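You operate a simulated robot arm through the tools that you are given. There is no shell and no other tool. Be economical: measure what you need, move in short steps, check, and stop when the job is done.

You run a simulated two-armed robot. Do the job below in one go: nothing can be reset, and whatever is moved stays where it is left.

## Task
Lift both deep dents in the carriage pad, the deeper first.
Fine: iron in the dent's pocket, press the iron release button till that dent's depth read-out on the dent gauge frame shows 100 m or less; iron back in its rest, the frame stays. Set down upright: pad iron.

It is judged by the outcome, as a careful person would: the job done as asked, and still so three seconds after it is handed in. It fails if anything else is knocked over, pushed out of place, dropped, spilled or broken.

## Robot
Two 7-joint arms with fingered hands on one trunk, on a base that drives. Base frame: it is fixed to the floor where the robot stands at the start and does not move with it; the origin is under the middle of the robot, x ahead of it, y to its left, z up; the surface under the hand at the start is at about z = 445. Readings come in mm, rad, newtons and seconds.
The left shoulder is at the start at [42, 163, 1061], the right one opposite. Places, roughly: iron release button [700, 100, 500]. Payload 4 kg a hand.
The tool frame of a hand sits at the grasp point between the pads (the TCP): z along the fingers, y along the line on which they close. The tips reach 36 mm beyond it. The gripper opens to 124 mm. The gripper's body begins 42 mm behind the TCP. The gripper is a hand of 4 fingers: y runs from the thumb to the fingers, the wrist lies at [-15, -99, -189] in the tool frame.
Orientation is that of the tool frame in the base frame, as a unit quaternion [x, y, z, w]. With the fingers straight down and the wrist toward the robot, the tool's x, y and z point along [0, 1, 0], [1, 0, 0] and [0, 0, -1] of the base frame.

## Interface
- The arms move only by the tool move_arm. It takes "left_series", "right_series" or both (then of equal length, played together; a hand with none holds still); each is a list of rows, each a list of 6 numbers: the turn, a rotation vector about the tool's x, y, z in rad, then the shift along the tool's x, y, z in mm. In form: [[wx, wy, wz, tx, ty, tz], ...]. A call has 1 to 8 rows; each row is the pose to reach, as a shift and turn from the pose commanded when the call began, along the tool's axes at that moment. A row lasts 0.2 s, in which the tool goes at most 50 mm and 0.15 rad; a call with a longer step from one row to the next is refused whole. Where a pose cannot be reached the arm comes as near as it can. A force on the tool above 90 N (or 10 N above the force at the start of the call, whichever is more), or a blocked arm, ends the call early, and 0.2 s more pass. In this call time passes only in rows, and 0.2 s behind the last. It gives the time, the measured TCP pose, the force on the tool (base axes), the opening and the grip force at its end, in the units of the frame above (readings bear some noise), with the torque about the TCP (base axes, N m) and any sound that the robot's microphone picked up, and new pictures: "show" is both (left out), scene, wrist or none (wrist: the cameras of the hands that moved).
- Cameras (640 x 400 px; columns grow to the right, rows downward): "scene" is now at [138.1, -25.5, 1266.3]; the picture's right is [-0.33, -0.94, 0.05], its down [-0.68, 0.20, -0.70] and it looks along [0.65, -0.27, -0.71] (base axes); focal length 253 px, centre (320, 200). "left" rides on the left gripper at [-75, -86, -123] in its tool frame; the picture's right is [-0.70, -0.34, 0.63], its down [0.64, -0.68, 0.35] and it looks along [0.32, 0.65, 0.69] (tool axes); focal length 275 px, centre (320, 200). "right" rides on the right gripper at [75, -86, -123] in its tool frame; the picture's right is [-0.70, 0.34, -0.63], its down [-0.64, -0.68, 0.35] and it looks along [-0.32, 0.65, 0.69] (tool axes); focal length 275 px, centre (320, 200). There is no depth. A picture from a camera that has moved, and an enlarged one, comes with that camera's place and axes in the base frame and with its lens. The place of the scene camera against the robot may be out by one fixed shift of up to 12 mm in any direction.
- lift_body(by): slides the trunk up (or, below 0, down) by that many mm; the arms and the scene camera ride with it, the base frame stays. It gives what a move gives, with no picture.
- steer(legs): drives the robot by 1 to 6 legs, each [ahead, left, turn to the left] in mm, mm and rad, along the robot's own axes; the way and the turn of a leg run together, so that a leg with both is an arc; at most 1500 mm and 3.142 rad a leg. The arms and the cameras ride along, it lands a little off, and it stops where it bumps. It gives what a move gives, and a new picture of the scene camera.
- set_fingers(index, middle, ring, thumb_bend, thumb_turn, hand): sets how far each is bent, from 0 (flat) to 100 (curled in); at 30 the hand is open as for a grip, at 70 the pads meet at the TCP. One left out holds its place. A second passes; each finger stops where it meets its share of the squeeze, and holds until it gets a number again. It is the only way to open and close the hand. It gives what a move gives, with no picture; readings hold the bend of each and the force on the fingers (four entries, about 0 where the hand has none), thumb and palm. thumb_turn goes from beside the hand (0) to across from the fingers (100), as for a grip.
- turn_head(pan, tilt): turns the head with the scene camera to pan (to the left, within 1.501 rad either way) and tilt (down, from -0.506 to 1.204), counted from straight ahead of the robot. It gives what a move gives, and a new picture of the scene camera.
- inspect(camera, box): a new picture of the part [left, top, right, bottom] of that camera's present view, enlarged. It takes no simulated time.
- hand_in(): hands the job in; it is judged then, once.

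Work in short steps. Places have to be worked out from the pictures, the camera data and where the tool is seen: move nearer, look again, correct. Check each grasp and each placing, and mend what went wrong. You have 120 turns and 260 pictures in all, those below and enlarged ones among them. Open the grippers and draw the arms clear of the work before you hand the job in, unless the task says otherwise; then end with one line.

The tools are called after "Request:" by a JSON object that holds its "api" and its "payload". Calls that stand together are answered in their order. move_arm: Moves the arms, as the interface text tells. Its arguments: {"type":"object","properties":{"left_series":{"type":"array"},"right_series":{"type":"array"},"show":{"type":"string","enum":["both","scene","wrist","none"]}},"required":[]} The other tools are called the same way: lift_body (by) slides the trunk up or down; set_fingers (index, middle, ring, thumb_bend, thumb_turn, hand) moves the fingers one by one; steer (legs) drives the base; turn_head (pan, tilt) turns the head that bears the scene camera; inspect (camera, box) takes an enlarged picture of a part of a camera's view; hand_in () hands the job in.

At the start:

```text
clock: 0.0
left_ee_pos: [753.6, 123.0, 757.8]
left_ee_rot: [0.707, 0.707, -0.001, 0.0]
left_contact_force: [-0.7, 0.8, 0.1]
left_wrist_torque: [0.0, 0.03, 0.01]
left_grip_width: 123.8
left_grip_force: 0.0
left_shape: jaw
left_bend: [30.0, 30.0, 30.0, 30.0, 98.0]
left_finger forces: [0.0, 0.1, 0.0, 0.0, 0.0, 0.0]
right_ee_pos: [648.9, -496.5, 794.1]
right_ee_rot: [0.707, 0.708, 0.001, 0.0]
right_contact_force: [-0.3, -0.2, 0.0]
right_wrist_torque: [0.04, -0.04, -0.02]
right_grip_width: 123.4
right_grip_force: 0.0
right_shape: jaw
right_bend: [30.0, 30.0, 30.0, 30.0, 98.0]
right_finger forces: [0.0, 0.0, 0.0, 0.1, 0.1, 0.0]
trunk travel left (down, up): [-225.0, 253.0]
robot x, y, heading: [3.0, -1.1, -0.001]
head pan, tilt: [-0.346, 0.644]
```

scene: 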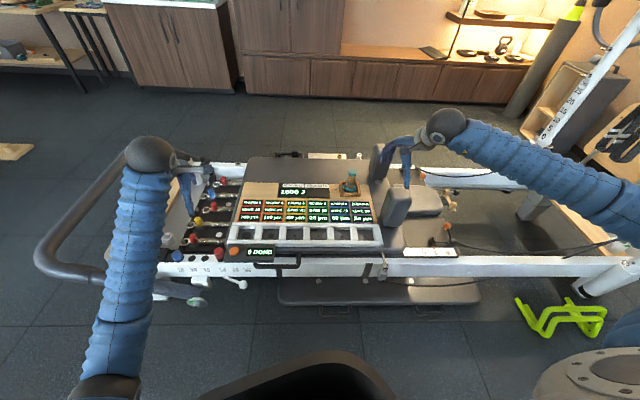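
right: 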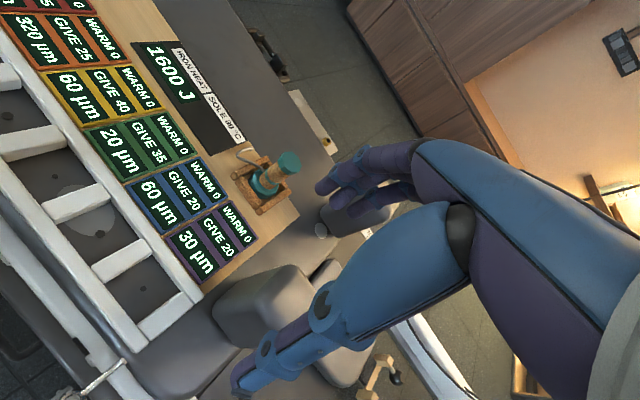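
left: 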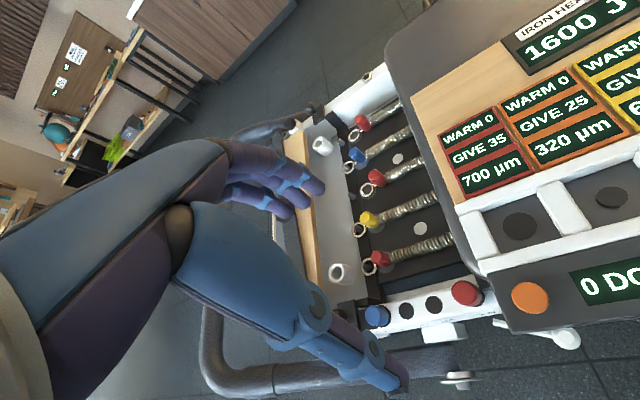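

The pad frame has six pockets with read-outs; the iron sits in a rest on the right. I enlarge the views to read them.

Request:
{"api": "inspect", "payload": {"camera": "scene", "box": [220, 150, 400, 270]}}

Request:
{"api": "inspect", "payload": {"camera": "right", "box": [0, 0, 340, 360]}}

Request:
{"api": "inspect", "payload": {"camera": "left", "box": [400, 0, 640, 360]}}

```text
3.33 times, centred on (310, 210) of scene
camera zoom: at [138.1, -25.5, 1266.3], right [-0.33, -0.94, 0.05], down [-0.68, 0.2, -0.7], along [0.65, -0.27, -0.71], focal length 844 px, centre (353, 167)
```

zoom: 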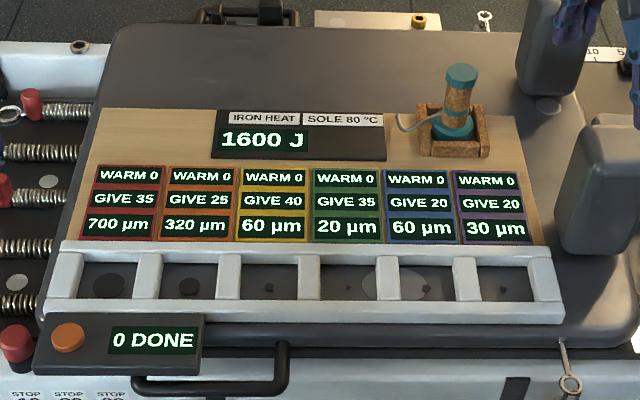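

```text
1.11 times, centred on (170, 180) of right
camera zoom: at [562.8, -421.6, 917.4], right [0.34, -0.7, 0.63], down [-0.68, -0.64, -0.35], along [0.65, -0.32, -0.69], focal length 306 px, centre (487, 222)
```

zoom: 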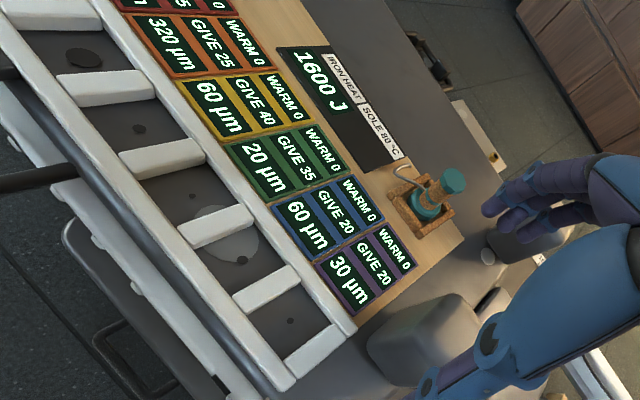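

```text
1.11 times, centred on (520, 180) of left
camera zoom: at [666.7, 46.1, 880.5], right [-0.34, -0.7, -0.63], down [-0.68, 0.64, -0.35], along [0.65, 0.32, -0.69], focal length 306 px, centre (98, 222)
```

zoom: 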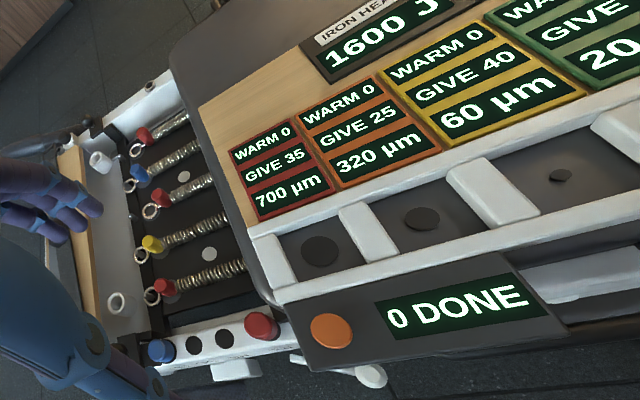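

The deep dents are red (700) and orange (320), the two leftmost pockets. The iron is near (920, -503), which is just beyond reach, so I check the room in front of the base.

Request:
{"api": "turn_head", "payload": {"pan": -0.31, "tilt": 1.15}}

```text
clock: 0.9
left_ee_pos: [752.8, 122.6, 758.5]
left_ee_rot: [0.707, 0.707, 0.0, 0.0]
left_contact_force: [0.1, 0.1, 0.6]
left_wrist_torque: [0.0, 0.01, 0.02]
left_grip_width: 123.7
left_grip_force: 0.1
left_shape: jaw
left_bend: [30.0, 30.0, 30.0, 30.0, 98.0]
left_finger forces: [0.0, 0.0, 0.0, 0.0, 0.0, 0.0]
right_ee_pos: [649.9, -496.4, 795.4]
right_ee_rot: [0.707, 0.707, -0.001, 0.0]
right_contact_force: [1.1, -0.8, 0.6]
right_wrist_torque: [0.04, 0.0, -0.02]
right_grip_width: 123.8
right_grip_force: 0.0
right_shape: jaw
right_bend: [30.0, 30.0, 30.0, 30.0, 98.0]
right_finger forces: [0.0, 0.0, 0.0, 0.1, 0.0, 0.0]
trunk travel left (down, up): [-225.0, 253.0]
robot x, y, heading: [1.6, -3.6, 0.0]
head pan, tilt: [-0.311, 1.15]
camera scene: at [107.6, -14.3, 1232.7], right [-0.3, -0.95, 0.05], down [-0.92, 0.28, -0.27], along [0.25, -0.12, -0.96], focal length 253 px, centre (320, 200)
```

scene: 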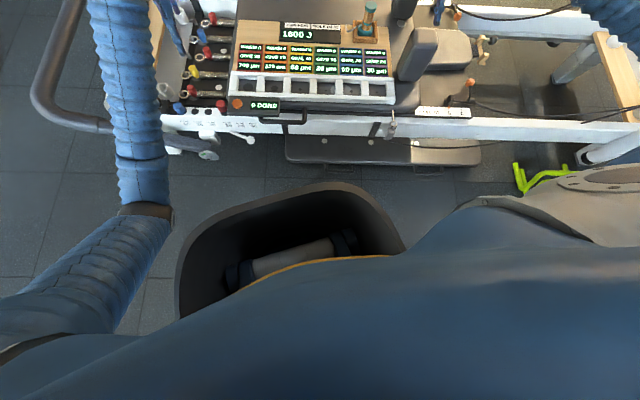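

The dark shape in front looks like the robot's own base, with about 170 mm clear to the footboard. Before turning to line up with the pad I look to the right for obstacles.

Request:
{"api": "turn_head", "payload": {"pan": -1.2, "tilt": 0.6}}

```text
clock: 2.1
left_ee_pos: [753.9, 121.8, 758.3]
left_ee_rot: [0.707, 0.707, 0.0, -0.001]
left_contact_force: [-0.2, -0.1, 0.5]
left_wrist_torque: [0.0, -0.05, -0.01]
left_grip_width: 123.7
left_grip_force: 0.1
left_shape: jaw
left_bend: [30.0, 30.0, 30.0, 30.0, 98.0]
left_finger forces: [0.1, 0.0, 0.0, 0.0, 0.1, 0.0]
right_ee_pos: [649.8, -496.9, 793.0]
right_ee_rot: [0.707, 0.707, 0.001, 0.0]
right_contact_force: [-1.2, -0.3, -0.9]
right_wrist_torque: [0.02, 0.01, 0.04]
right_grip_width: 123.6
right_grip_force: 0.1
right_shape: jaw
right_bend: [30.0, 30.0, 30.0, 30.0, 98.0]
right_finger forces: [0.0, 0.1, 0.0, 0.0, 0.0, 0.1]
trunk travel left (down, up): [-225.0, 253.0]
robot x, y, heading: [-0.2, 2.1, -0.0]
head pan, tilt: [-1.201, 0.6]
camera scene: at [89.5, -78.4, 1277.6], right [-0.92, -0.36, 0.14], down [-0.33, 0.53, -0.78], along [0.21, -0.77, -0.6], focal length 253 px, centre (320, 200)
```

scene: 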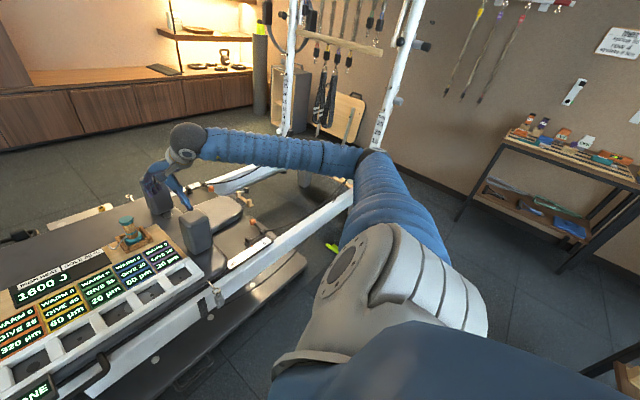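

The tower is far off (y≈-2000), so the turn is safe. I turn to line up with the pad, then go ahead a little.

Request:
{"api": "steer", "payload": {"legs": [[0, 0, -0.31], [70, 0, 0]]}}

Request:
{"api": "turn_head", "payload": {"pan": 0.0, "tilt": 0.85}}

```text
clock: 4.1
left_ee_pos: [825.2, -127.7, 757.3]
left_ee_rot: [0.805, 0.594, -0.001, 0.0]
left_contact_force: [0.5, -0.8, -1.2]
left_wrist_torque: [0.03, 0.05, 0.02]
left_grip_width: 123.8
left_grip_force: 0.0
left_shape: jaw
left_bend: [30.0, 30.0, 30.0, 30.0, 98.0]
left_finger forces: [0.0, 0.1, 0.0, 0.0, 0.0, 0.0]
right_ee_pos: [540.9, -688.2, 792.9]
right_ee_rot: [0.805, 0.594, -0.001, -0.001]
right_contact_force: [1.1, -0.7, -0.5]
right_wrist_torque: [0.0, 0.01, 0.04]
right_grip_width: 123.9
right_grip_force: 0.0
right_shape: jaw
right_bend: [30.0, 30.0, 30.0, 30.0, 98.0]
right_finger forces: [0.0, 0.0, 0.1, 0.1, 0.0, 0.0]
trunk travel left (down, up): [-225.0, 253.0]
robot x, y, heading: [65.4, -22.4, -0.303]
head pan, tilt: [-1.201, 0.6]
camera scene: at [130.0, -122.4, 1277.4], right [-0.99, -0.07, 0.14], down [-0.16, 0.6, -0.78], along [-0.03, -0.8, -0.6], focal length 253 px, centre (320, 200)
```

scene: 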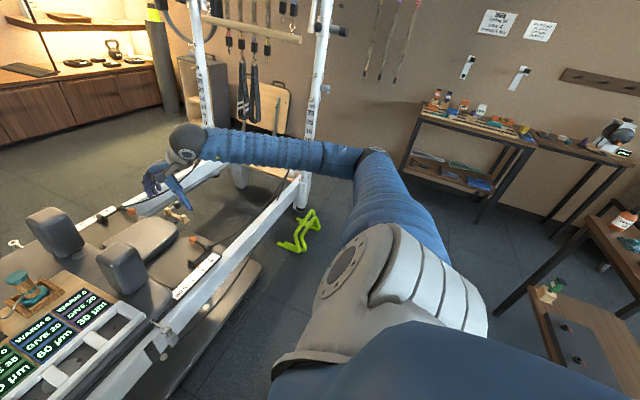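

```text
clock: 5.5
left_ee_pos: [823.6, -128.0, 758.3]
left_ee_rot: [0.805, 0.593, 0.0, -0.001]
left_contact_force: [0.8, 0.9, 0.3]
left_wrist_torque: [-0.01, 0.01, 0.0]
left_grip_width: 123.9
left_grip_force: 0.2
left_shape: jaw
left_bend: [30.0, 30.0, 30.0, 30.0, 98.0]
left_finger forces: [0.0, 0.0, 0.0, 0.0, 0.1, 0.1]
right_ee_pos: [540.4, -687.6, 794.9]
right_ee_rot: [0.805, 0.593, 0.0, -0.001]
right_contact_force: [0.2, -0.2, 0.9]
right_wrist_torque: [-0.03, 0.04, 0.0]
right_grip_width: 123.7
right_grip_force: 0.0
right_shape: jaw
right_bend: [30.0, 30.0, 30.0, 30.0, 98.0]
right_finger forces: [0.1, 0.0, 0.1, 0.1, 0.0, 0.0]
trunk travel left (down, up): [-225.0, 253.0]
robot x, y, heading: [66.5, -19.5, -0.3]
head pan, tilt: [0.0, 0.85]
camera scene: at [192.9, -55.7, 1250.0], right [-0.3, -0.95, 0.0], down [-0.81, 0.25, -0.54], along [0.51, -0.16, -0.84], focal length 253 px, centre (320, 200)
```

scene: 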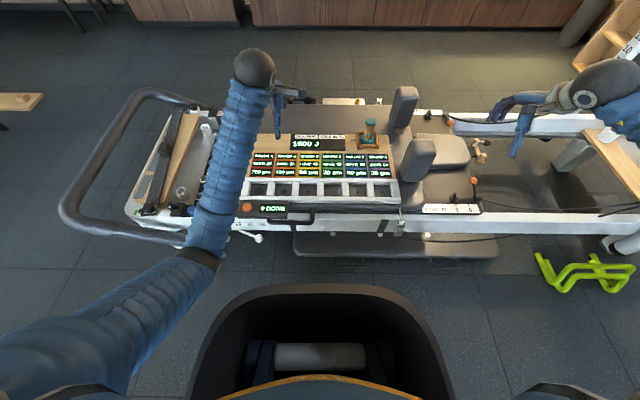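

Now aligned with the pad. I drive 45 mm more ahead (about 130 mm clear), then bring the right hand nearer the iron.

Request:
{"api": "steer", "payload": {"legs": [[45, 0, 0]]}}

Request:
{"api": "inspect", "payload": {"camera": "scene", "box": [220, 80, 460, 230]}}

```text
clock: 6.4
left_ee_pos: [868.6, -140.8, 756.8]
left_ee_rot: [0.804, 0.594, -0.001, -0.002]
left_contact_force: [0.3, -0.3, -1.2]
left_wrist_torque: [-0.01, 0.04, 0.01]
left_grip_width: 123.6
left_grip_force: 0.0
left_shape: jaw
left_bend: [30.0, 30.0, 30.0, 30.0, 98.0]
left_finger forces: [0.0, 0.1, 0.1, 0.1, 0.1, 0.0]
right_ee_pos: [585.3, -700.6, 793.3]
right_ee_rot: [0.805, 0.594, -0.001, -0.001]
right_contact_force: [0.1, -0.6, -0.3]
right_wrist_torque: [0.01, 0.07, 0.0]
right_grip_width: 123.4
right_grip_force: 0.2
right_shape: jaw
right_bend: [30.0, 30.0, 30.0, 30.0, 98.0]
right_finger forces: [0.0, 0.0, 0.0, 0.0, 0.0, 0.0]
trunk travel left (down, up): [-225.0, 253.0]
robot x, y, heading: [108.8, -34.6, -0.299]
head pan, tilt: [0.0, 0.85]
camera scene: at [238.7, -69.8, 1249.5], right [-0.29, -0.96, 0.0], down [-0.81, 0.25, -0.54], along [0.51, -0.16, -0.84], focal length 253 px, centre (320, 200)
```

scene: 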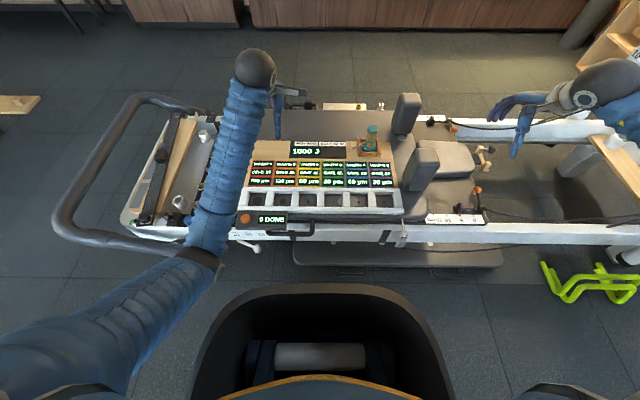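

```text
2.67 times, centred on (340, 155) of scene
camera zoom: at [238.7, -69.8, 1249.5], right [-0.29, -0.96, 0.0], down [-0.81, 0.25, -0.54], along [0.51, -0.16, -0.84], focal length 675 px, centre (267, 320)
```

zoom: 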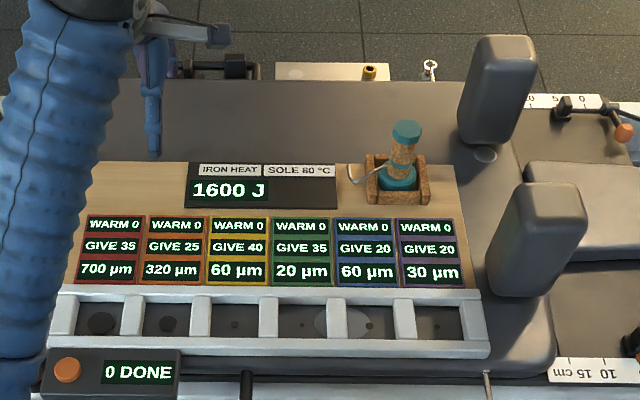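

Local frame along the pad: the iron is at forward ≈1025, left ≈-207. The right hand is at forward 766, left -497, so I bring it toward the iron at its current height.

Request:
{"api": "move_arm", "payload": {"right_series": [[0, 0, 0, 41, 22, 0], [0, 0, 0, 82, 45, 0], [0, 0, 0, 123, 68, 0], [0, 0, 0, 165, 91, 0], [0, 0, 0, 207, 114, 0], [0, 0, 0, 249, 137, 0], [0, 0, 0, 290, 160, 0]]}}

```text
clock: 8.0
left_ee_pos: [867.4, -139.8, 757.5]
left_ee_rot: [0.805, 0.594, -0.001, -0.001]
left_contact_force: [0.9, 0.6, 0.1]
left_wrist_torque: [0.0, 0.02, 0.03]
left_grip_width: 123.9
left_grip_force: 0.1
left_shape: jaw
left_bend: [30.0, 30.0, 30.0, 30.0, 98.0]
left_finger forces: [0.1, 0.0, 0.1, 0.0, 0.1, 0.0]
right_ee_pos: [825.8, -467.6, 792.0]
right_ee_rot: [0.805, 0.594, 0.0, 0.0]
right_contact_force: [0.0, 0.4, 0.8]
right_wrist_torque: [0.03, -0.01, 0.03]
right_grip_width: 123.6
right_grip_force: 0.0
right_shape: jaw
right_bend: [30.0, 30.0, 30.0, 30.0, 98.0]
right_finger forces: [0.1, 0.0, 0.0, 0.0, 0.0, 0.1]
trunk travel left (down, up): [-225.0, 253.0]
robot x, y, heading: [110.1, -35.8, -0.298]
head pan, tilt: [0.0, 0.85]
camera scene: at [237.2, -68.5, 1249.9], right [-0.3, -0.96, 0.0], down [-0.81, 0.25, -0.54], along [0.51, -0.16, -0.84], focal length 253 px, centre (320, 200)
camera right: at [764.7, -370.4, 916.4], right [0.12, -0.76, 0.63], down [-0.84, -0.41, -0.35], along [0.53, -0.49, -0.69], focal length 275 px, centre (320, 200)
```

scene: 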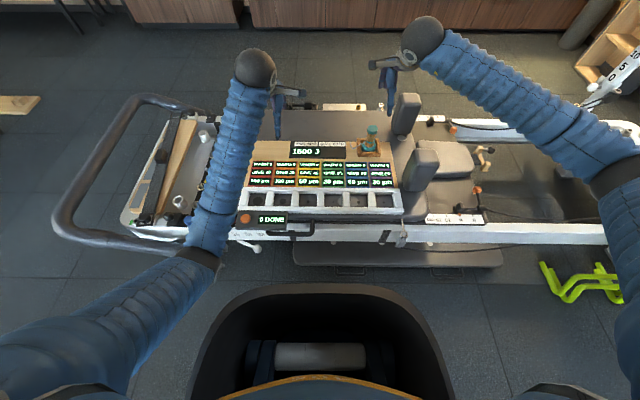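
right: 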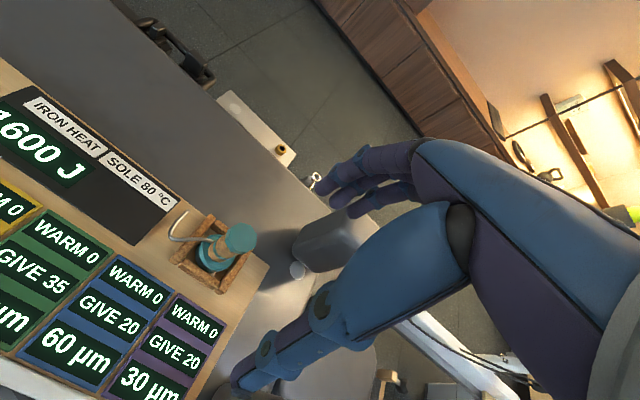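

The wrist view puts the iron axis at forward ≈1017, left ≈-212, with the top at z ≈550–575. I go closer and lower for a better look.

Request:
{"api": "move_arm", "payload": {"right_series": [[0, 0, 0, -2, 15, 35], [0, 0, 0, -4, 30, 70], [0, 0, 0, -6, 45, 100], [0, 0, 0, -8, 50, 125]], "show": "wrist"}}

Request:
{"api": "inspect", "payload": {"camera": "right", "box": [140, 160, 380, 310]}}

Request:
{"api": "inspect", "payload": {"camera": "scene", "box": [320, 80, 480, 180]}}

```text
clock: 9.0
left_ee_pos: [868.1, -140.6, 759.1]
left_ee_rot: [0.805, 0.593, 0.0, -0.001]
left_contact_force: [-0.8, -0.3, -0.3]
left_wrist_torque: [0.0, 0.03, 0.0]
left_grip_width: 123.7
left_grip_force: 0.0
left_shape: jaw
left_bend: [30.0, 30.0, 30.0, 30.0, 98.0]
left_finger forces: [0.0, 0.0, 0.0, 0.1, 0.1, 0.0]
right_ee_pos: [866.4, -491.5, 666.8]
right_ee_rot: [0.805, 0.593, 0.0, -0.001]
right_contact_force: [0.1, -0.1, -0.1]
right_wrist_torque: [0.0, 0.02, -0.01]
right_grip_width: 123.8
right_grip_force: 0.1
right_shape: jaw
right_bend: [30.0, 30.0, 30.0, 30.0, 98.0]
right_finger forces: [0.0, 0.0, 0.1, 0.0, 0.0, 0.0]
trunk travel left (down, up): [-225.0, 253.0]
robot x, y, heading: [111.8, -32.7, -0.3]
head pan, tilt: [0.0, 0.85]
camera right: at [806.6, -394.9, 791.4], right [0.12, -0.77, 0.63], down [-0.84, -0.41, -0.35], along [0.53, -0.49, -0.69], focal length 275 px, centre (320, 200)
```

right: 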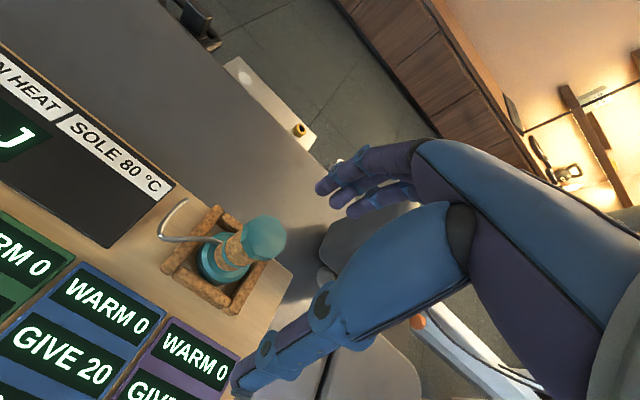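

```text
2.67 times, centred on (260, 235) of right
camera zoom: at [806.6, -394.9, 791.4], right [0.12, -0.77, 0.63], down [-0.84, -0.41, -0.35], along [0.53, -0.49, -0.69], focal length 734 px, centre (480, 107)
```

zoom: 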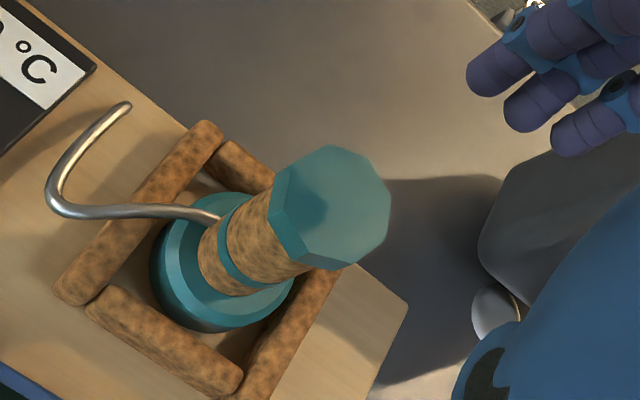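

```text
4.00 times, centred on (400, 130) of scene
camera zoom: at [236.8, -69.0, 1249.9], right [-0.3, -0.96, 0.0], down [-0.81, 0.25, -0.54], along [0.51, -0.16, -0.84], focal length 1013 px, centre (0, 480)
```

zoom: 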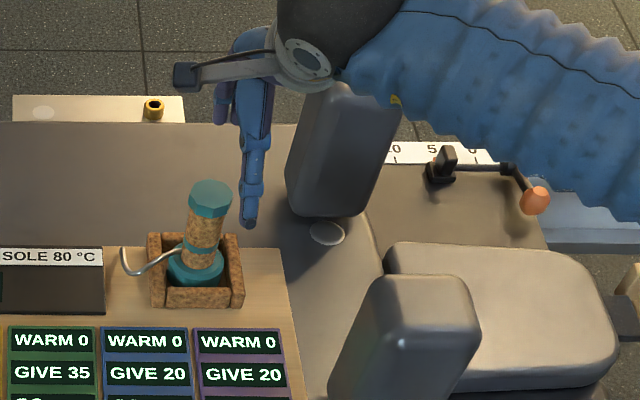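

The iron is about 120 mm tall with its cap top at z ≈575, axis at forward ≈1014, left ≈-208; the wire hook leaves to the left, low down. I centre over it and come down so that the tips straddle the cap.

Request:
{"api": "move_arm", "payload": {"right_series": [[0, 0, 0, 3, 25, 0], [0, 0, 0, 6, 41, 0], [0, 0, 0, 6, 41, 30], [0, 0, 0, 6, 41, 60]]}}

Request:
{"api": "inspect", "payload": {"camera": "scene", "box": [320, 80, 480, 180]}}

Request:
{"api": "inspect", "payload": {"camera": "right", "box": [180, 120, 420, 270]}}

```text
clock: 10.0
left_ee_pos: [866.9, -139.2, 758.0]
left_ee_rot: [0.804, 0.595, -0.001, -0.001]
left_contact_force: [-0.1, -0.1, 0.3]
left_wrist_torque: [-0.01, -0.02, 0.02]
left_grip_width: 123.8
left_grip_force: 0.0
left_shape: jaw
left_bend: [30.0, 30.0, 30.0, 30.0, 98.0]
left_finger forces: [0.0, 0.1, 0.0, 0.0, 0.0, 0.0]
right_ee_pos: [908.1, -499.8, 606.5]
right_ee_rot: [0.804, 0.595, 0.0, 0.0]
right_contact_force: [0.0, -0.1, -0.5]
right_wrist_torque: [0.01, -0.02, 0.01]
right_grip_width: 123.8
right_grip_force: 0.0
right_shape: jaw
right_bend: [30.0, 30.0, 30.0, 30.0, 98.0]
right_finger forces: [0.0, 0.1, 0.1, 0.0, 0.0, 0.0]
trunk travel left (down, up): [-225.0, 253.0]
robot x, y, heading: [116.0, -32.2, -0.299]
head pan, tilt: [0.0, 0.85]
camera scene: at [236.8, -69.0, 1249.9], right [-0.29, -0.96, 0.0], down [-0.81, 0.25, -0.54], along [0.51, -0.16, -0.84], focal length 253 px, centre (320, 200)
camera right: at [847.1, -403.3, 729.7], right [0.12, -0.77, 0.63], down [-0.84, -0.41, -0.35], along [0.53, -0.49, -0.69], focal length 275 px, centre (320, 200)
```

scene: 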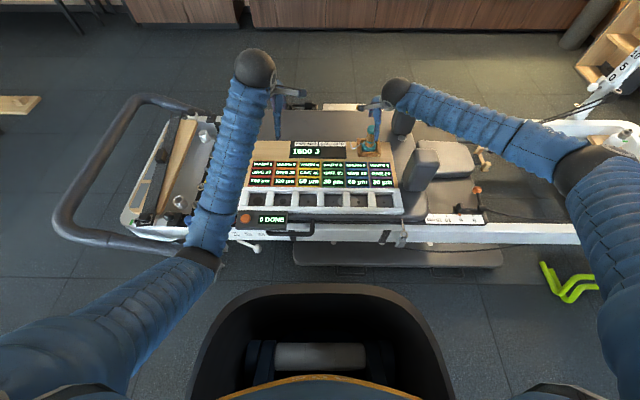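
right: 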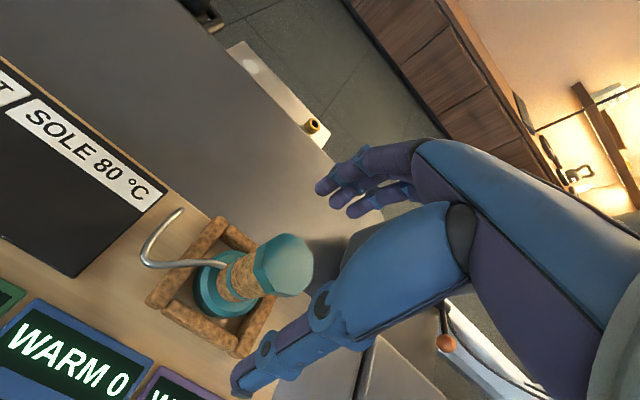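

```text
4.00 times, centred on (400, 130) of scene
camera zoom: at [236.8, -69.0, 1249.9], right [-0.29, -0.96, 0.0], down [-0.81, 0.25, -0.54], along [0.51, -0.16, -0.84], focal length 1013 px, centre (0, 480)
```

zoom: 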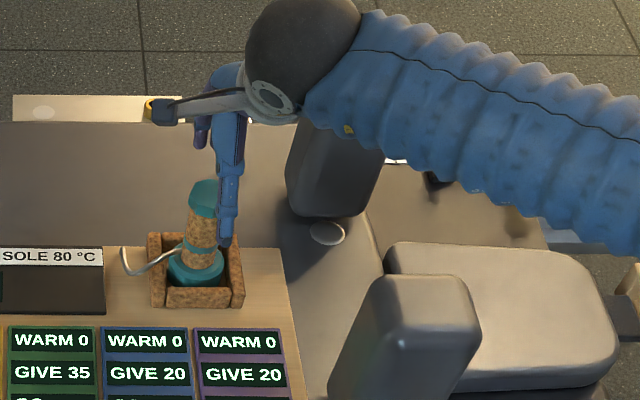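

```text
2.67 times, centred on (300, 195) of right
camera zoom: at [847.1, -403.3, 729.7], right [0.12, -0.77, 0.63], down [-0.84, -0.41, -0.35], along [0.53, -0.49, -0.69], focal length 734 px, centre (373, 213)
```

zoom: 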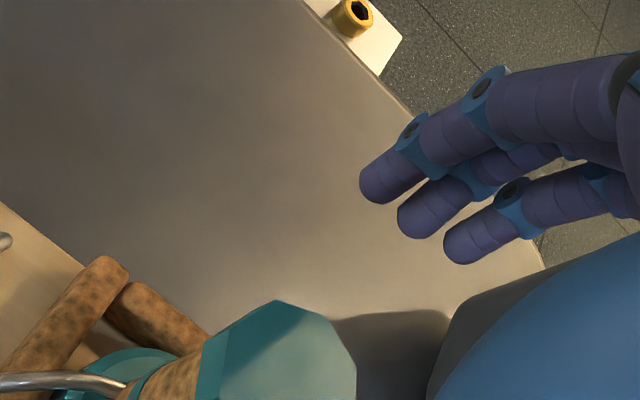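

The tool is at forward 1015, left -210 and the cap at about 1011, -204. I shift a little and descend to TCP z ≈545, with tips at ≈509 and above the rest walls and hook.

Request:
{"api": "move_arm", "payload": {"right_series": [[0, 0, 0, 6, -2, 0], [0, 0, 0, 6, -2, 20], [0, 0, 0, 6, -2, 40], [0, 0, 0, 6, -2, 58]]}}

Request:
{"api": "inspect", "payload": {"camera": "scene", "box": [320, 80, 480, 180]}}

Request:
{"api": "inspect", "payload": {"camera": "right", "box": [160, 160, 480, 360]}}

```text
clock: 11.0
left_ee_pos: [867.6, -141.8, 757.3]
left_ee_rot: [0.805, 0.594, -0.001, -0.001]
left_contact_force: [0.3, -0.5, -0.3]
left_wrist_torque: [0.03, 0.0, 0.03]
left_grip_width: 123.8
left_grip_force: 0.1
left_shape: jaw
left_bend: [30.0, 30.0, 30.0, 30.0, 98.0]
left_finger forces: [0.0, 0.0, 0.0, 0.0, 0.1, 0.0]
right_ee_pos: [907.7, -493.0, 548.4]
right_ee_rot: [0.804, 0.594, 0.0, 0.0]
right_contact_force: [0.3, -1.2, -0.3]
right_wrist_torque: [0.03, 0.03, -0.03]
right_grip_width: 123.4
right_grip_force: 0.1
right_shape: jaw
right_bend: [30.0, 30.0, 30.0, 30.0, 98.0]
right_finger forces: [0.0, 0.0, 0.0, 0.0, 0.0, 0.0]
trunk travel left (down, up): [-225.0, 253.0]
robot x, y, heading: [107.2, -37.6, -0.298]
head pan, tilt: [0.0, 0.85]
camera scene: at [236.8, -69.0, 1249.9], right [-0.29, -0.96, 0.0], down [-0.81, 0.25, -0.54], along [0.51, -0.16, -0.84], focal length 253 px, centre (320, 200)
camera right: at [847.9, -396.0, 672.8], right [0.12, -0.77, 0.63], down [-0.84, -0.42, -0.35], along [0.53, -0.49, -0.69], focal length 275 px, centre (320, 200)
```

scene: 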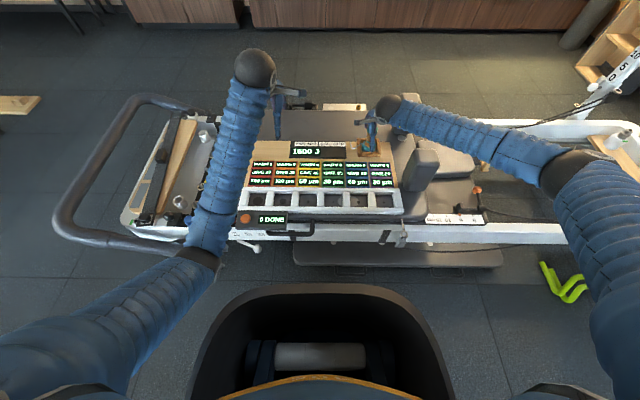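
right: 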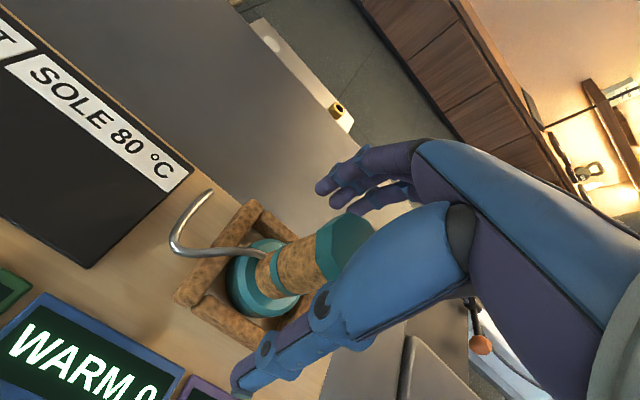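

```text
4.00 times, centred on (400, 130) of scene
camera zoom: at [236.8, -69.0, 1249.9], right [-0.29, -0.96, 0.0], down [-0.81, 0.25, -0.54], along [0.51, -0.16, -0.84], focal length 1013 px, centre (0, 480)
```

zoom: 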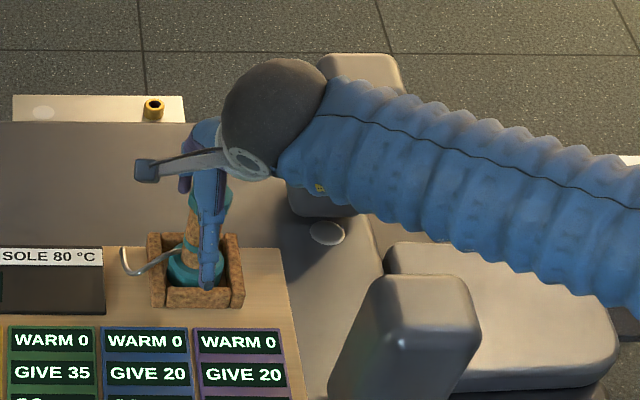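

```text
2.00 times, centred on (320, 260) of right
camera zoom: at [847.9, -396.0, 672.8], right [0.12, -0.77, 0.63], down [-0.84, -0.42, -0.35], along [0.53, -0.49, -0.69], focal length 551 px, centre (320, 80)
```

zoom: 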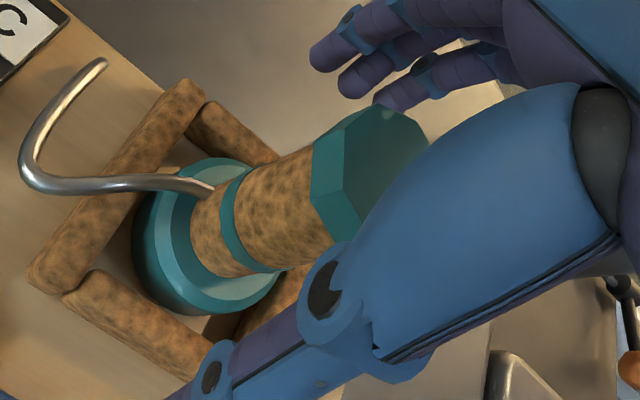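

The cork grip lies between thumb and fingers. I close the hand stepwise.

Request:
{"api": "set_fingers", "payload": {"hand": "right", "index": 52, "middle": 52, "ring": 52, "thumb_bend": 52}}

Request:
{"api": "inspect", "payload": {"camera": "right", "box": [160, 160, 480, 360]}}

```text
clock: 12.0
left_ee_pos: [867.5, -139.0, 758.7]
left_ee_rot: [0.804, 0.594, 0.0, 0.0]
left_contact_force: [0.4, -0.6, -0.8]
left_wrist_torque: [0.02, -0.01, 0.02]
left_grip_width: 123.8
left_grip_force: 0.1
left_shape: jaw
left_bend: [30.0, 30.0, 30.0, 30.0, 98.0]
left_finger forces: [0.0, 0.0, 0.0, 0.1, 0.0, 0.0]
right_ee_pos: [908.2, -493.4, 550.0]
right_ee_rot: [0.805, 0.594, 0.0, 0.0]
right_contact_force: [0.0, 0.4, 0.3]
right_wrist_torque: [-0.01, 0.02, -0.01]
right_grip_width: 56.0
right_grip_force: 0.2
right_shape: fingers
right_bend: [52.0, 52.0, 52.0, 52.0, 98.0]
right_finger forces: [0.0, 0.0, 0.1, 0.0, 0.2, 0.0]
trunk travel left (down, up): [-225.0, 253.0]
robot x, y, heading: [115.5, -34.6, -0.297]
head pan, tilt: [0.0, 0.85]
```

```text
2.00 times, centred on (320, 260) of right
camera zoom: at [847.7, -395.9, 673.1], right [0.12, -0.77, 0.63], down [-0.84, -0.41, -0.35], along [0.53, -0.49, -0.69], focal length 551 px, centre (320, 80)
```

zoom: 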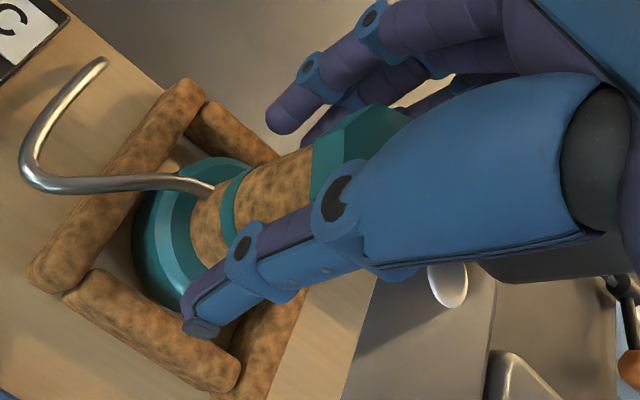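

No contact yet, and the alignment looks good. I close to full grip.

Request:
{"api": "set_fingers", "payload": {"hand": "right", "index": 70, "middle": 70, "ring": 70, "thumb_bend": 70}}

Request:
{"api": "inspect", "payload": {"camera": "right", "box": [160, 160, 480, 360]}}

Request:
{"api": "inspect", "payload": {"camera": "scene", "box": [320, 80, 480, 180]}}

```text
clock: 13.0
left_ee_pos: [865.2, -139.9, 759.0]
left_ee_rot: [0.804, 0.594, 0.0, 0.001]
left_contact_force: [-0.1, 0.3, -0.1]
left_wrist_torque: [-0.01, 0.01, -0.01]
left_grip_width: 123.9
left_grip_force: 0.2
left_shape: jaw
left_bend: [30.0, 30.0, 30.0, 30.0, 98.0]
left_finger forces: [0.0, 0.1, 0.0, 0.0, 0.0, 0.0]
right_ee_pos: [908.5, -493.3, 551.1]
right_ee_rot: [0.805, 0.594, 0.0, 0.0]
right_contact_force: [2.6, -2.1, 7.1]
right_wrist_torque: [-0.24, -0.59, 0.01]
right_grip_width: 29.6
right_grip_force: 18.4
right_shape: fingers
right_bend: [61.0, 59.0, 70.0, 65.0, 96.0]
right_finger forces: [8.6, 10.8, 0.0, 0.0, 17.5, 0.0]
trunk travel left (down, up): [-225.0, 253.0]
robot x, y, heading: [109.5, -36.6, -0.302]
head pan, tilt: [0.0, 0.85]
```

```text
2.00 times, centred on (320, 260) of right
camera zoom: at [847.8, -395.8, 674.0], right [0.12, -0.76, 0.63], down [-0.84, -0.42, -0.35], along [0.53, -0.49, -0.69], focal length 551 px, centre (320, 80)
```

zoom: 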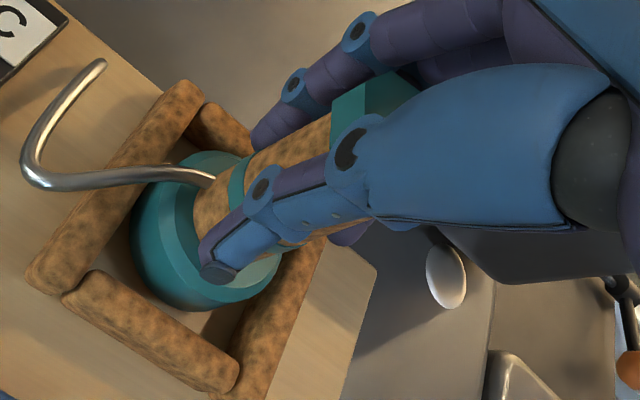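

```text
4.00 times, centred on (400, 130) of scene
camera zoom: at [236.2, -68.6, 1250.1], right [-0.29, -0.96, 0.0], down [-0.81, 0.25, -0.54], along [0.51, -0.16, -0.84], focal length 1013 px, centre (0, 480)
```

zoom: 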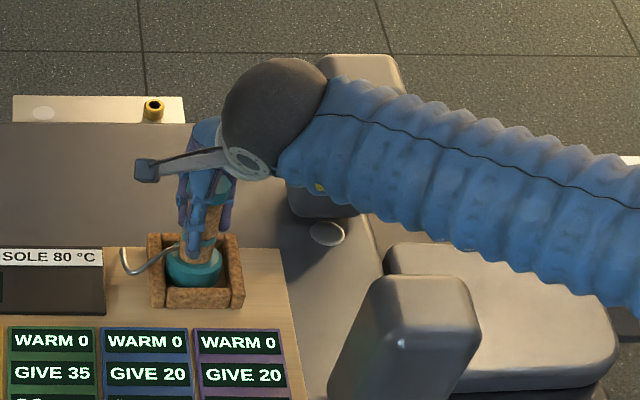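

Index, middle and thumb hold the cork (17 N). I lift 40 mm straight up and check.

Request:
{"api": "move_arm", "payload": {"right_series": [[0, 0, 0, 0, 0, -10], [0, 0, 0, 0, 0, -20], [0, 0, 0, 0, 0, -35], [0, 0, 0, 0, 0, -50]], "show": "wrist"}}

Request:
{"api": "inspect", "payload": {"camera": "scene", "box": [320, 80, 480, 180]}}

```text
clock: 14.0
left_ee_pos: [866.9, -138.9, 757.9]
left_ee_rot: [0.804, 0.594, -0.001, -0.002]
left_contact_force: [-0.2, 0.5, -0.4]
left_wrist_torque: [0.01, 0.03, -0.03]
left_grip_width: 123.6
left_grip_force: 0.0
left_shape: jaw
left_bend: [30.0, 30.0, 30.0, 30.0, 98.0]
left_finger forces: [0.0, 0.1, 0.0, 0.0, 0.0, 0.0]
right_ee_pos: [907.6, -491.7, 603.2]
right_ee_rot: [0.804, 0.595, 0.0, 0.0]
right_contact_force: [0.6, 0.1, -4.3]
right_wrist_torque: [-0.02, -0.03, 0.02]
right_grip_width: 26.1
right_grip_force: 16.3
right_shape: fingers
right_bend: [61.0, 60.0, 70.0, 66.0, 96.0]
right_finger forces: [8.0, 9.7, 0.2, 0.0, 15.5, 0.0]
trunk travel left (down, up): [-225.0, 253.0]
robot x, y, heading: [111.1, -35.2, -0.296]
head pan, tilt: [0.0, 0.85]
camera right: at [846.9, -395.1, 725.5], right [0.12, -0.77, 0.63], down [-0.84, -0.42, -0.35], along [0.53, -0.49, -0.69], focal length 275 px, centre (320, 200)
```

right: 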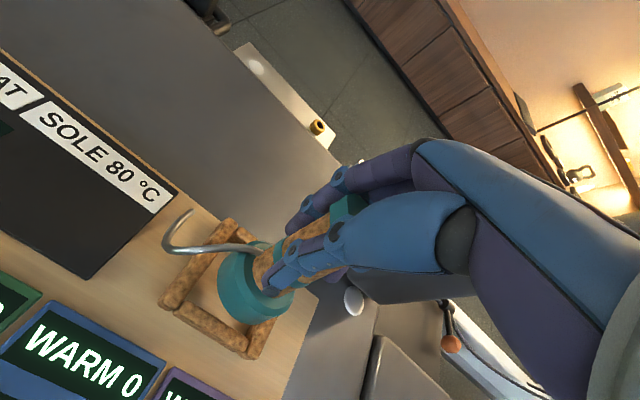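

```text
4.00 times, centred on (400, 130) of scene
camera zoom: at [236.7, -68.8, 1250.0], right [-0.29, -0.96, 0.0], down [-0.81, 0.25, -0.54], along [0.51, -0.16, -0.84], focal length 1013 px, centre (0, 480)
```

zoom: 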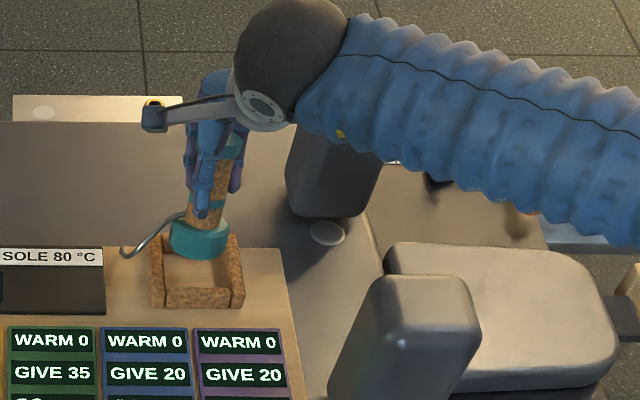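

The iron is held, with a slight lean. I raise it a little more and park the left hand out of the way to the left.

Request:
{"api": "move_arm", "payload": {"left_series": [[0, 0, 0, 40, -25, 0], [0, 0, 0, 80, -50, 0], [0, 0, 0, 120, -75, 0], [0, 0, 0, 160, -100, 0], [0, 0, 0, 200, -125, 0], [0, 0, 0, 240, -150, 0], [0, 0, 0, 280, -175, 0], [0, 0, 0, 320, -200, 0]], "right_series": [[0, 0, 0, 0, 0, -10], [0, 0, 0, 0, 0, -20], [0, 0, 0, 0, 0, -30], [0, 0, 0, 0, 0, -40], [0, 0, 0, 0, 0, -50], [0, 0, 0, 0, 0, -60], [0, 0, 0, 0, 0, -60], [0, 0, 0, 0, 0, -60]]}}

```text
clock: 15.8
left_ee_pos: [771.7, 223.7, 760.1]
left_ee_rot: [0.805, 0.593, 0.0, 0.0]
left_contact_force: [-0.1, 0.4, -0.1]
left_wrist_torque: [-0.02, -0.01, -0.01]
left_grip_width: 124.0
left_grip_force: 0.0
left_shape: jaw
left_bend: [30.0, 30.0, 30.0, 30.0, 98.0]
left_finger forces: [0.1, 0.0, 0.0, 0.1, 0.0, 0.0]
right_ee_pos: [908.3, -492.0, 662.3]
right_ee_rot: [0.805, 0.593, 0.0, 0.001]
right_contact_force: [-0.5, 0.3, -4.1]
right_wrist_torque: [-0.01, -0.01, 0.01]
right_grip_width: 25.7
right_grip_force: 16.3
right_shape: fingers
right_bend: [61.0, 60.0, 70.0, 66.0, 96.0]
right_finger forces: [7.9, 9.5, 0.2, 0.0, 15.3, 0.0]
trunk travel left (down, up): [-225.0, 253.0]
robot x, y, heading: [108.4, -35.5, -0.296]
head pan, tilt: [0.0, 0.85]
camera scene: at [236.4, -68.5, 1250.1], right [-0.3, -0.96, 0.0], down [-0.81, 0.25, -0.54], along [0.51, -0.16, -0.84], focal length 253 px, centre (320, 200)
camera right: at [847.3, -394.9, 785.6], right [0.12, -0.76, 0.63], down [-0.84, -0.41, -0.35], along [0.53, -0.49, -0.69], focal length 275 px, centre (320, 200)
camera left: at [667.2, 176.6, 882.1], right [-0.53, -0.57, -0.63], down [-0.46, 0.82, -0.35], along [0.71, 0.11, -0.69], focal length 275 px, centre (320, 200)
```

scene: 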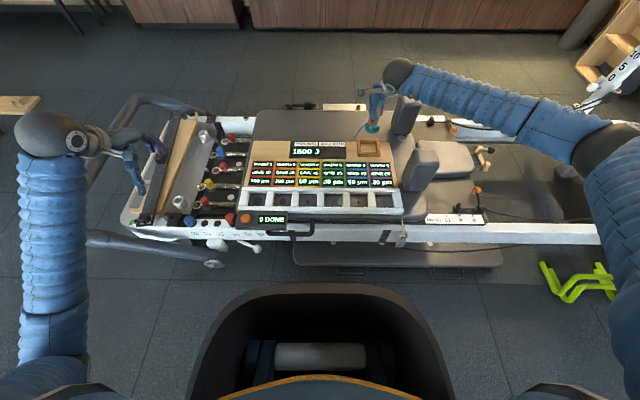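
right: 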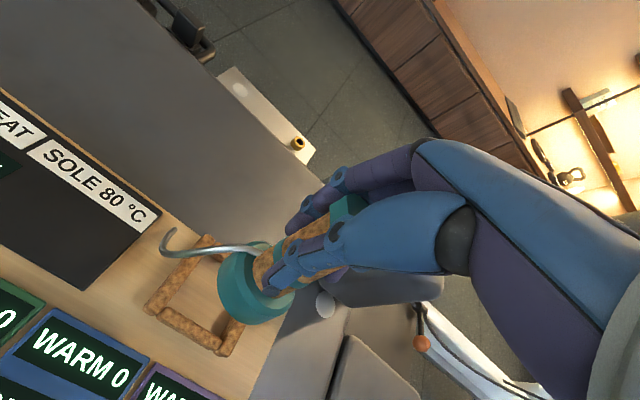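
left: 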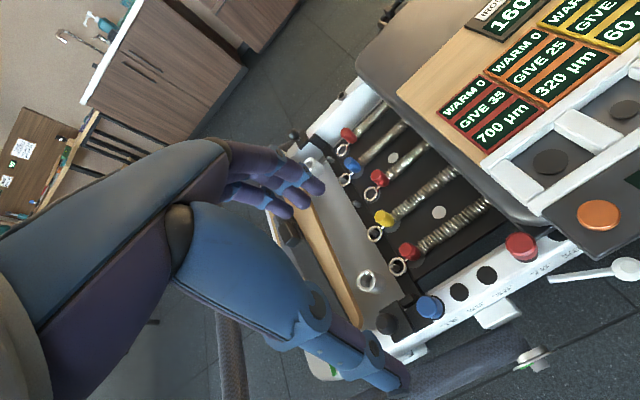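

The left view gives pocket 1 at local (755, 234) and the button at about (658, 260, 490). I check the iron's lean in the hand.

Request:
{"api": "inspect", "payload": {"camera": "scene", "box": [330, 50, 450, 150]}}

Request:
{"api": "inspect", "payload": {"camera": "right", "box": [140, 170, 380, 340]}}

```text
4.00 times, centred on (390, 100) of scene
camera zoom: at [236.4, -68.5, 1250.1], right [-0.3, -0.96, 0.0], down [-0.81, 0.25, -0.54], along [0.51, -0.16, -0.84], focal length 1013 px, centre (40, 600)
```

zoom: 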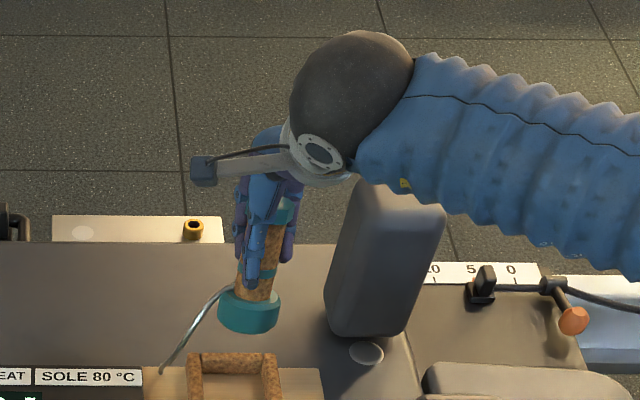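

```text
2.35 times, centred on (260, 255) of right
camera zoom: at [847.3, -394.9, 785.6], right [0.12, -0.76, 0.63], down [-0.84, -0.41, -0.35], along [0.53, -0.49, -0.69], focal length 648 px, centre (461, 71)
```

zoom: 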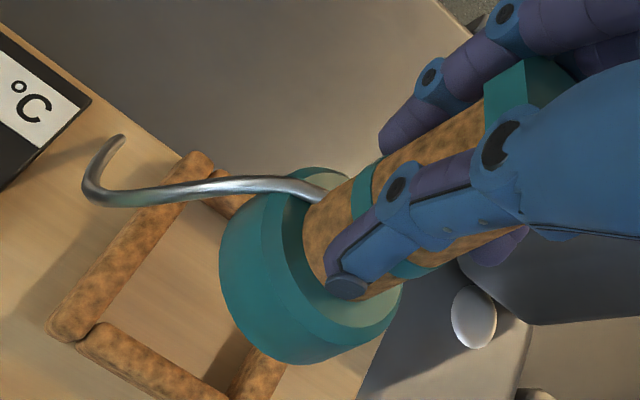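

The iron leans about 5° with its base to the left, so I roll the hand to set it upright while carrying it toward pocket 1.

Request:
{"api": "move_arm", "payload": {"right_series": [[0, -0.04, 0, 40, -23, 0], [0, -0.08, 0, 80, -47, 0], [0, -0.08, 0, 120, -71, 0], [0, -0.08, 0, 160, -95, 0], [0, -0.08, 0, 200, -119, 0], [0, -0.08, 0, 240, -143, 0], [0, -0.08, 0, 280, -166, 0], [0, -0.08, 0, 320, -190, 0]], "show": "scene"}}

```text
clock: 17.6
left_ee_pos: [773.1, 224.3, 760.2]
left_ee_rot: [0.805, 0.593, 0.0, -0.001]
left_contact_force: [-0.4, 0.0, 0.6]
left_wrist_torque: [-0.04, -0.03, -0.02]
left_grip_width: 124.0
left_grip_force: 0.1
left_shape: jaw
left_bend: [30.0, 30.0, 30.0, 30.0, 98.0]
left_finger forces: [0.1, 0.0, 0.0, 0.0, 0.0, 0.0]
right_ee_pos: [821.1, -129.9, 666.2]
right_ee_rot: [0.804, 0.593, -0.032, 0.024]
right_contact_force: [0.0, -0.1, -3.7]
right_wrist_torque: [0.0, -0.02, -0.01]
right_grip_width: 25.2
right_grip_force: 16.9
right_shape: fingers
right_bend: [61.0, 61.0, 70.0, 66.0, 96.0]
right_finger forces: [7.9, 9.8, 0.4, 0.1, 15.2, 0.0]
trunk travel left (down, up): [-225.0, 253.0]
robot x, y, heading: [108.0, -33.9, -0.303]
head pan, tilt: [0.0, 0.85]
camera scene: at [236.8, -68.0, 1250.0], right [-0.3, -0.96, 0.0], down [-0.81, 0.25, -0.54], along [0.51, -0.16, -0.84], focal length 253 px, centre (320, 200)
```

scene: 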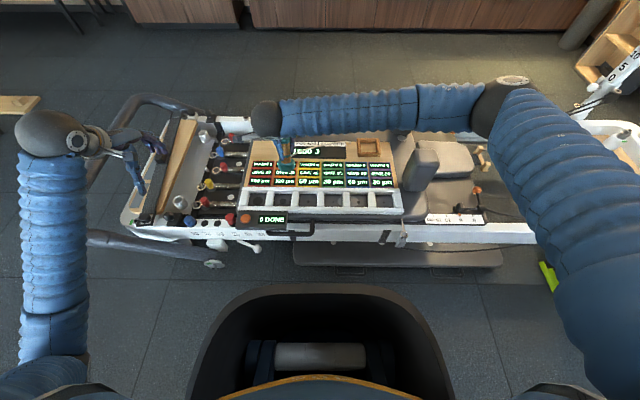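

TCP is at local (823, 118). I go on to over pocket 1 (755, 234) and look with the left camera.

Request:
{"api": "move_arm", "payload": {"right_series": [[0, 0, 0, 39, -23, -3], [0, 0, 0, 78, -46, -6], [0, 0, 0, 115, -68, -9]], "show": "none"}}

Request:
{"api": "inspect", "payload": {"camera": "left", "box": [400, 0, 640, 260]}}

Request:
{"api": "inspect", "payload": {"camera": "scene", "box": [200, 100, 360, 230]}}

Request:
{"api": "inspect", "payload": {"camera": "right", "box": [100, 100, 420, 400]}}

```text
clock: 18.4
left_ee_pos: [772.5, 224.8, 758.5]
left_ee_rot: [0.805, 0.594, -0.001, 0.0]
left_contact_force: [0.1, -0.7, -0.3]
left_wrist_torque: [0.02, -0.01, 0.02]
left_grip_width: 123.4
left_grip_force: 0.0
left_shape: jaw
left_bend: [30.0, 30.0, 30.0, 30.0, 98.0]
left_finger forces: [0.1, 0.0, 0.0, 0.0, 0.0, 0.0]
right_ee_pos: [792.0, 0.8, 664.0]
right_ee_rot: [0.804, 0.593, -0.032, 0.024]
right_contact_force: [-0.2, -0.7, -3.9]
right_wrist_torque: [-0.01, -0.01, -0.02]
right_grip_width: 25.3
right_grip_force: 16.4
right_shape: fingers
right_bend: [62.0, 61.0, 70.0, 66.0, 96.0]
right_finger forces: [8.1, 9.8, 0.5, 0.0, 15.0, 0.0]
trunk travel left (down, up): [-225.0, 253.0]
robot x, y, heading: [109.7, -33.0, -0.303]
head pan, tilt: [0.0, 0.85]
```

```text
1.54 times, centred on (520, 130) of left
camera zoom: at [667.6, 177.0, 881.8], right [-0.53, -0.57, -0.63], down [-0.46, 0.82, -0.35], along [0.71, 0.11, -0.69], focal length 424 px, centre (12, 308)
```

zoom: 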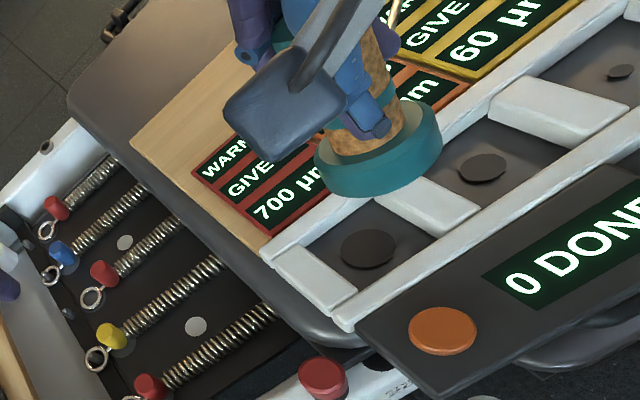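

```text
3.08 times, centred on (280, 165) of scene
camera zoom: at [236.8, -67.5, 1250.0], right [-0.3, -0.96, 0.0], down [-0.81, 0.25, -0.54], along [0.51, -0.16, -0.84], focal length 779 px, centre (443, 308)
```

zoom: 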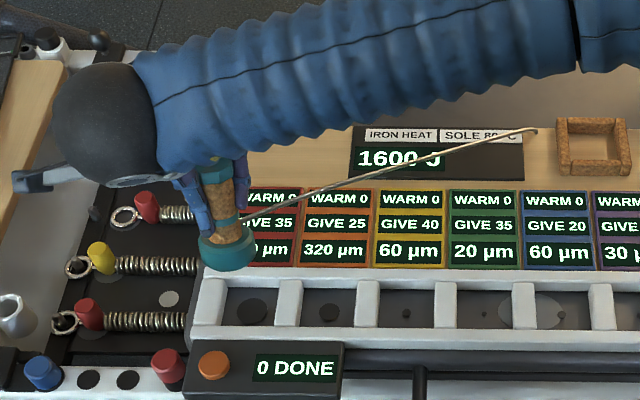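

```text
1.33 times, centred on (260, 250) of right
camera zoom: at [735.3, 106.4, 781.5], right [0.13, -0.71, 0.69], down [-0.85, -0.44, -0.29], along [0.51, -0.55, -0.66], focal length 367 px, centre (400, 133)
```

zoom: 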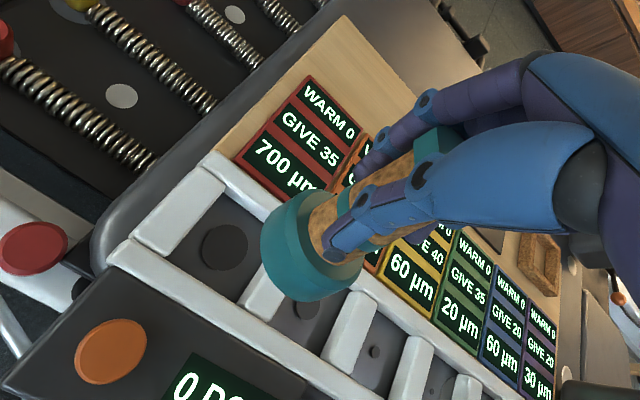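

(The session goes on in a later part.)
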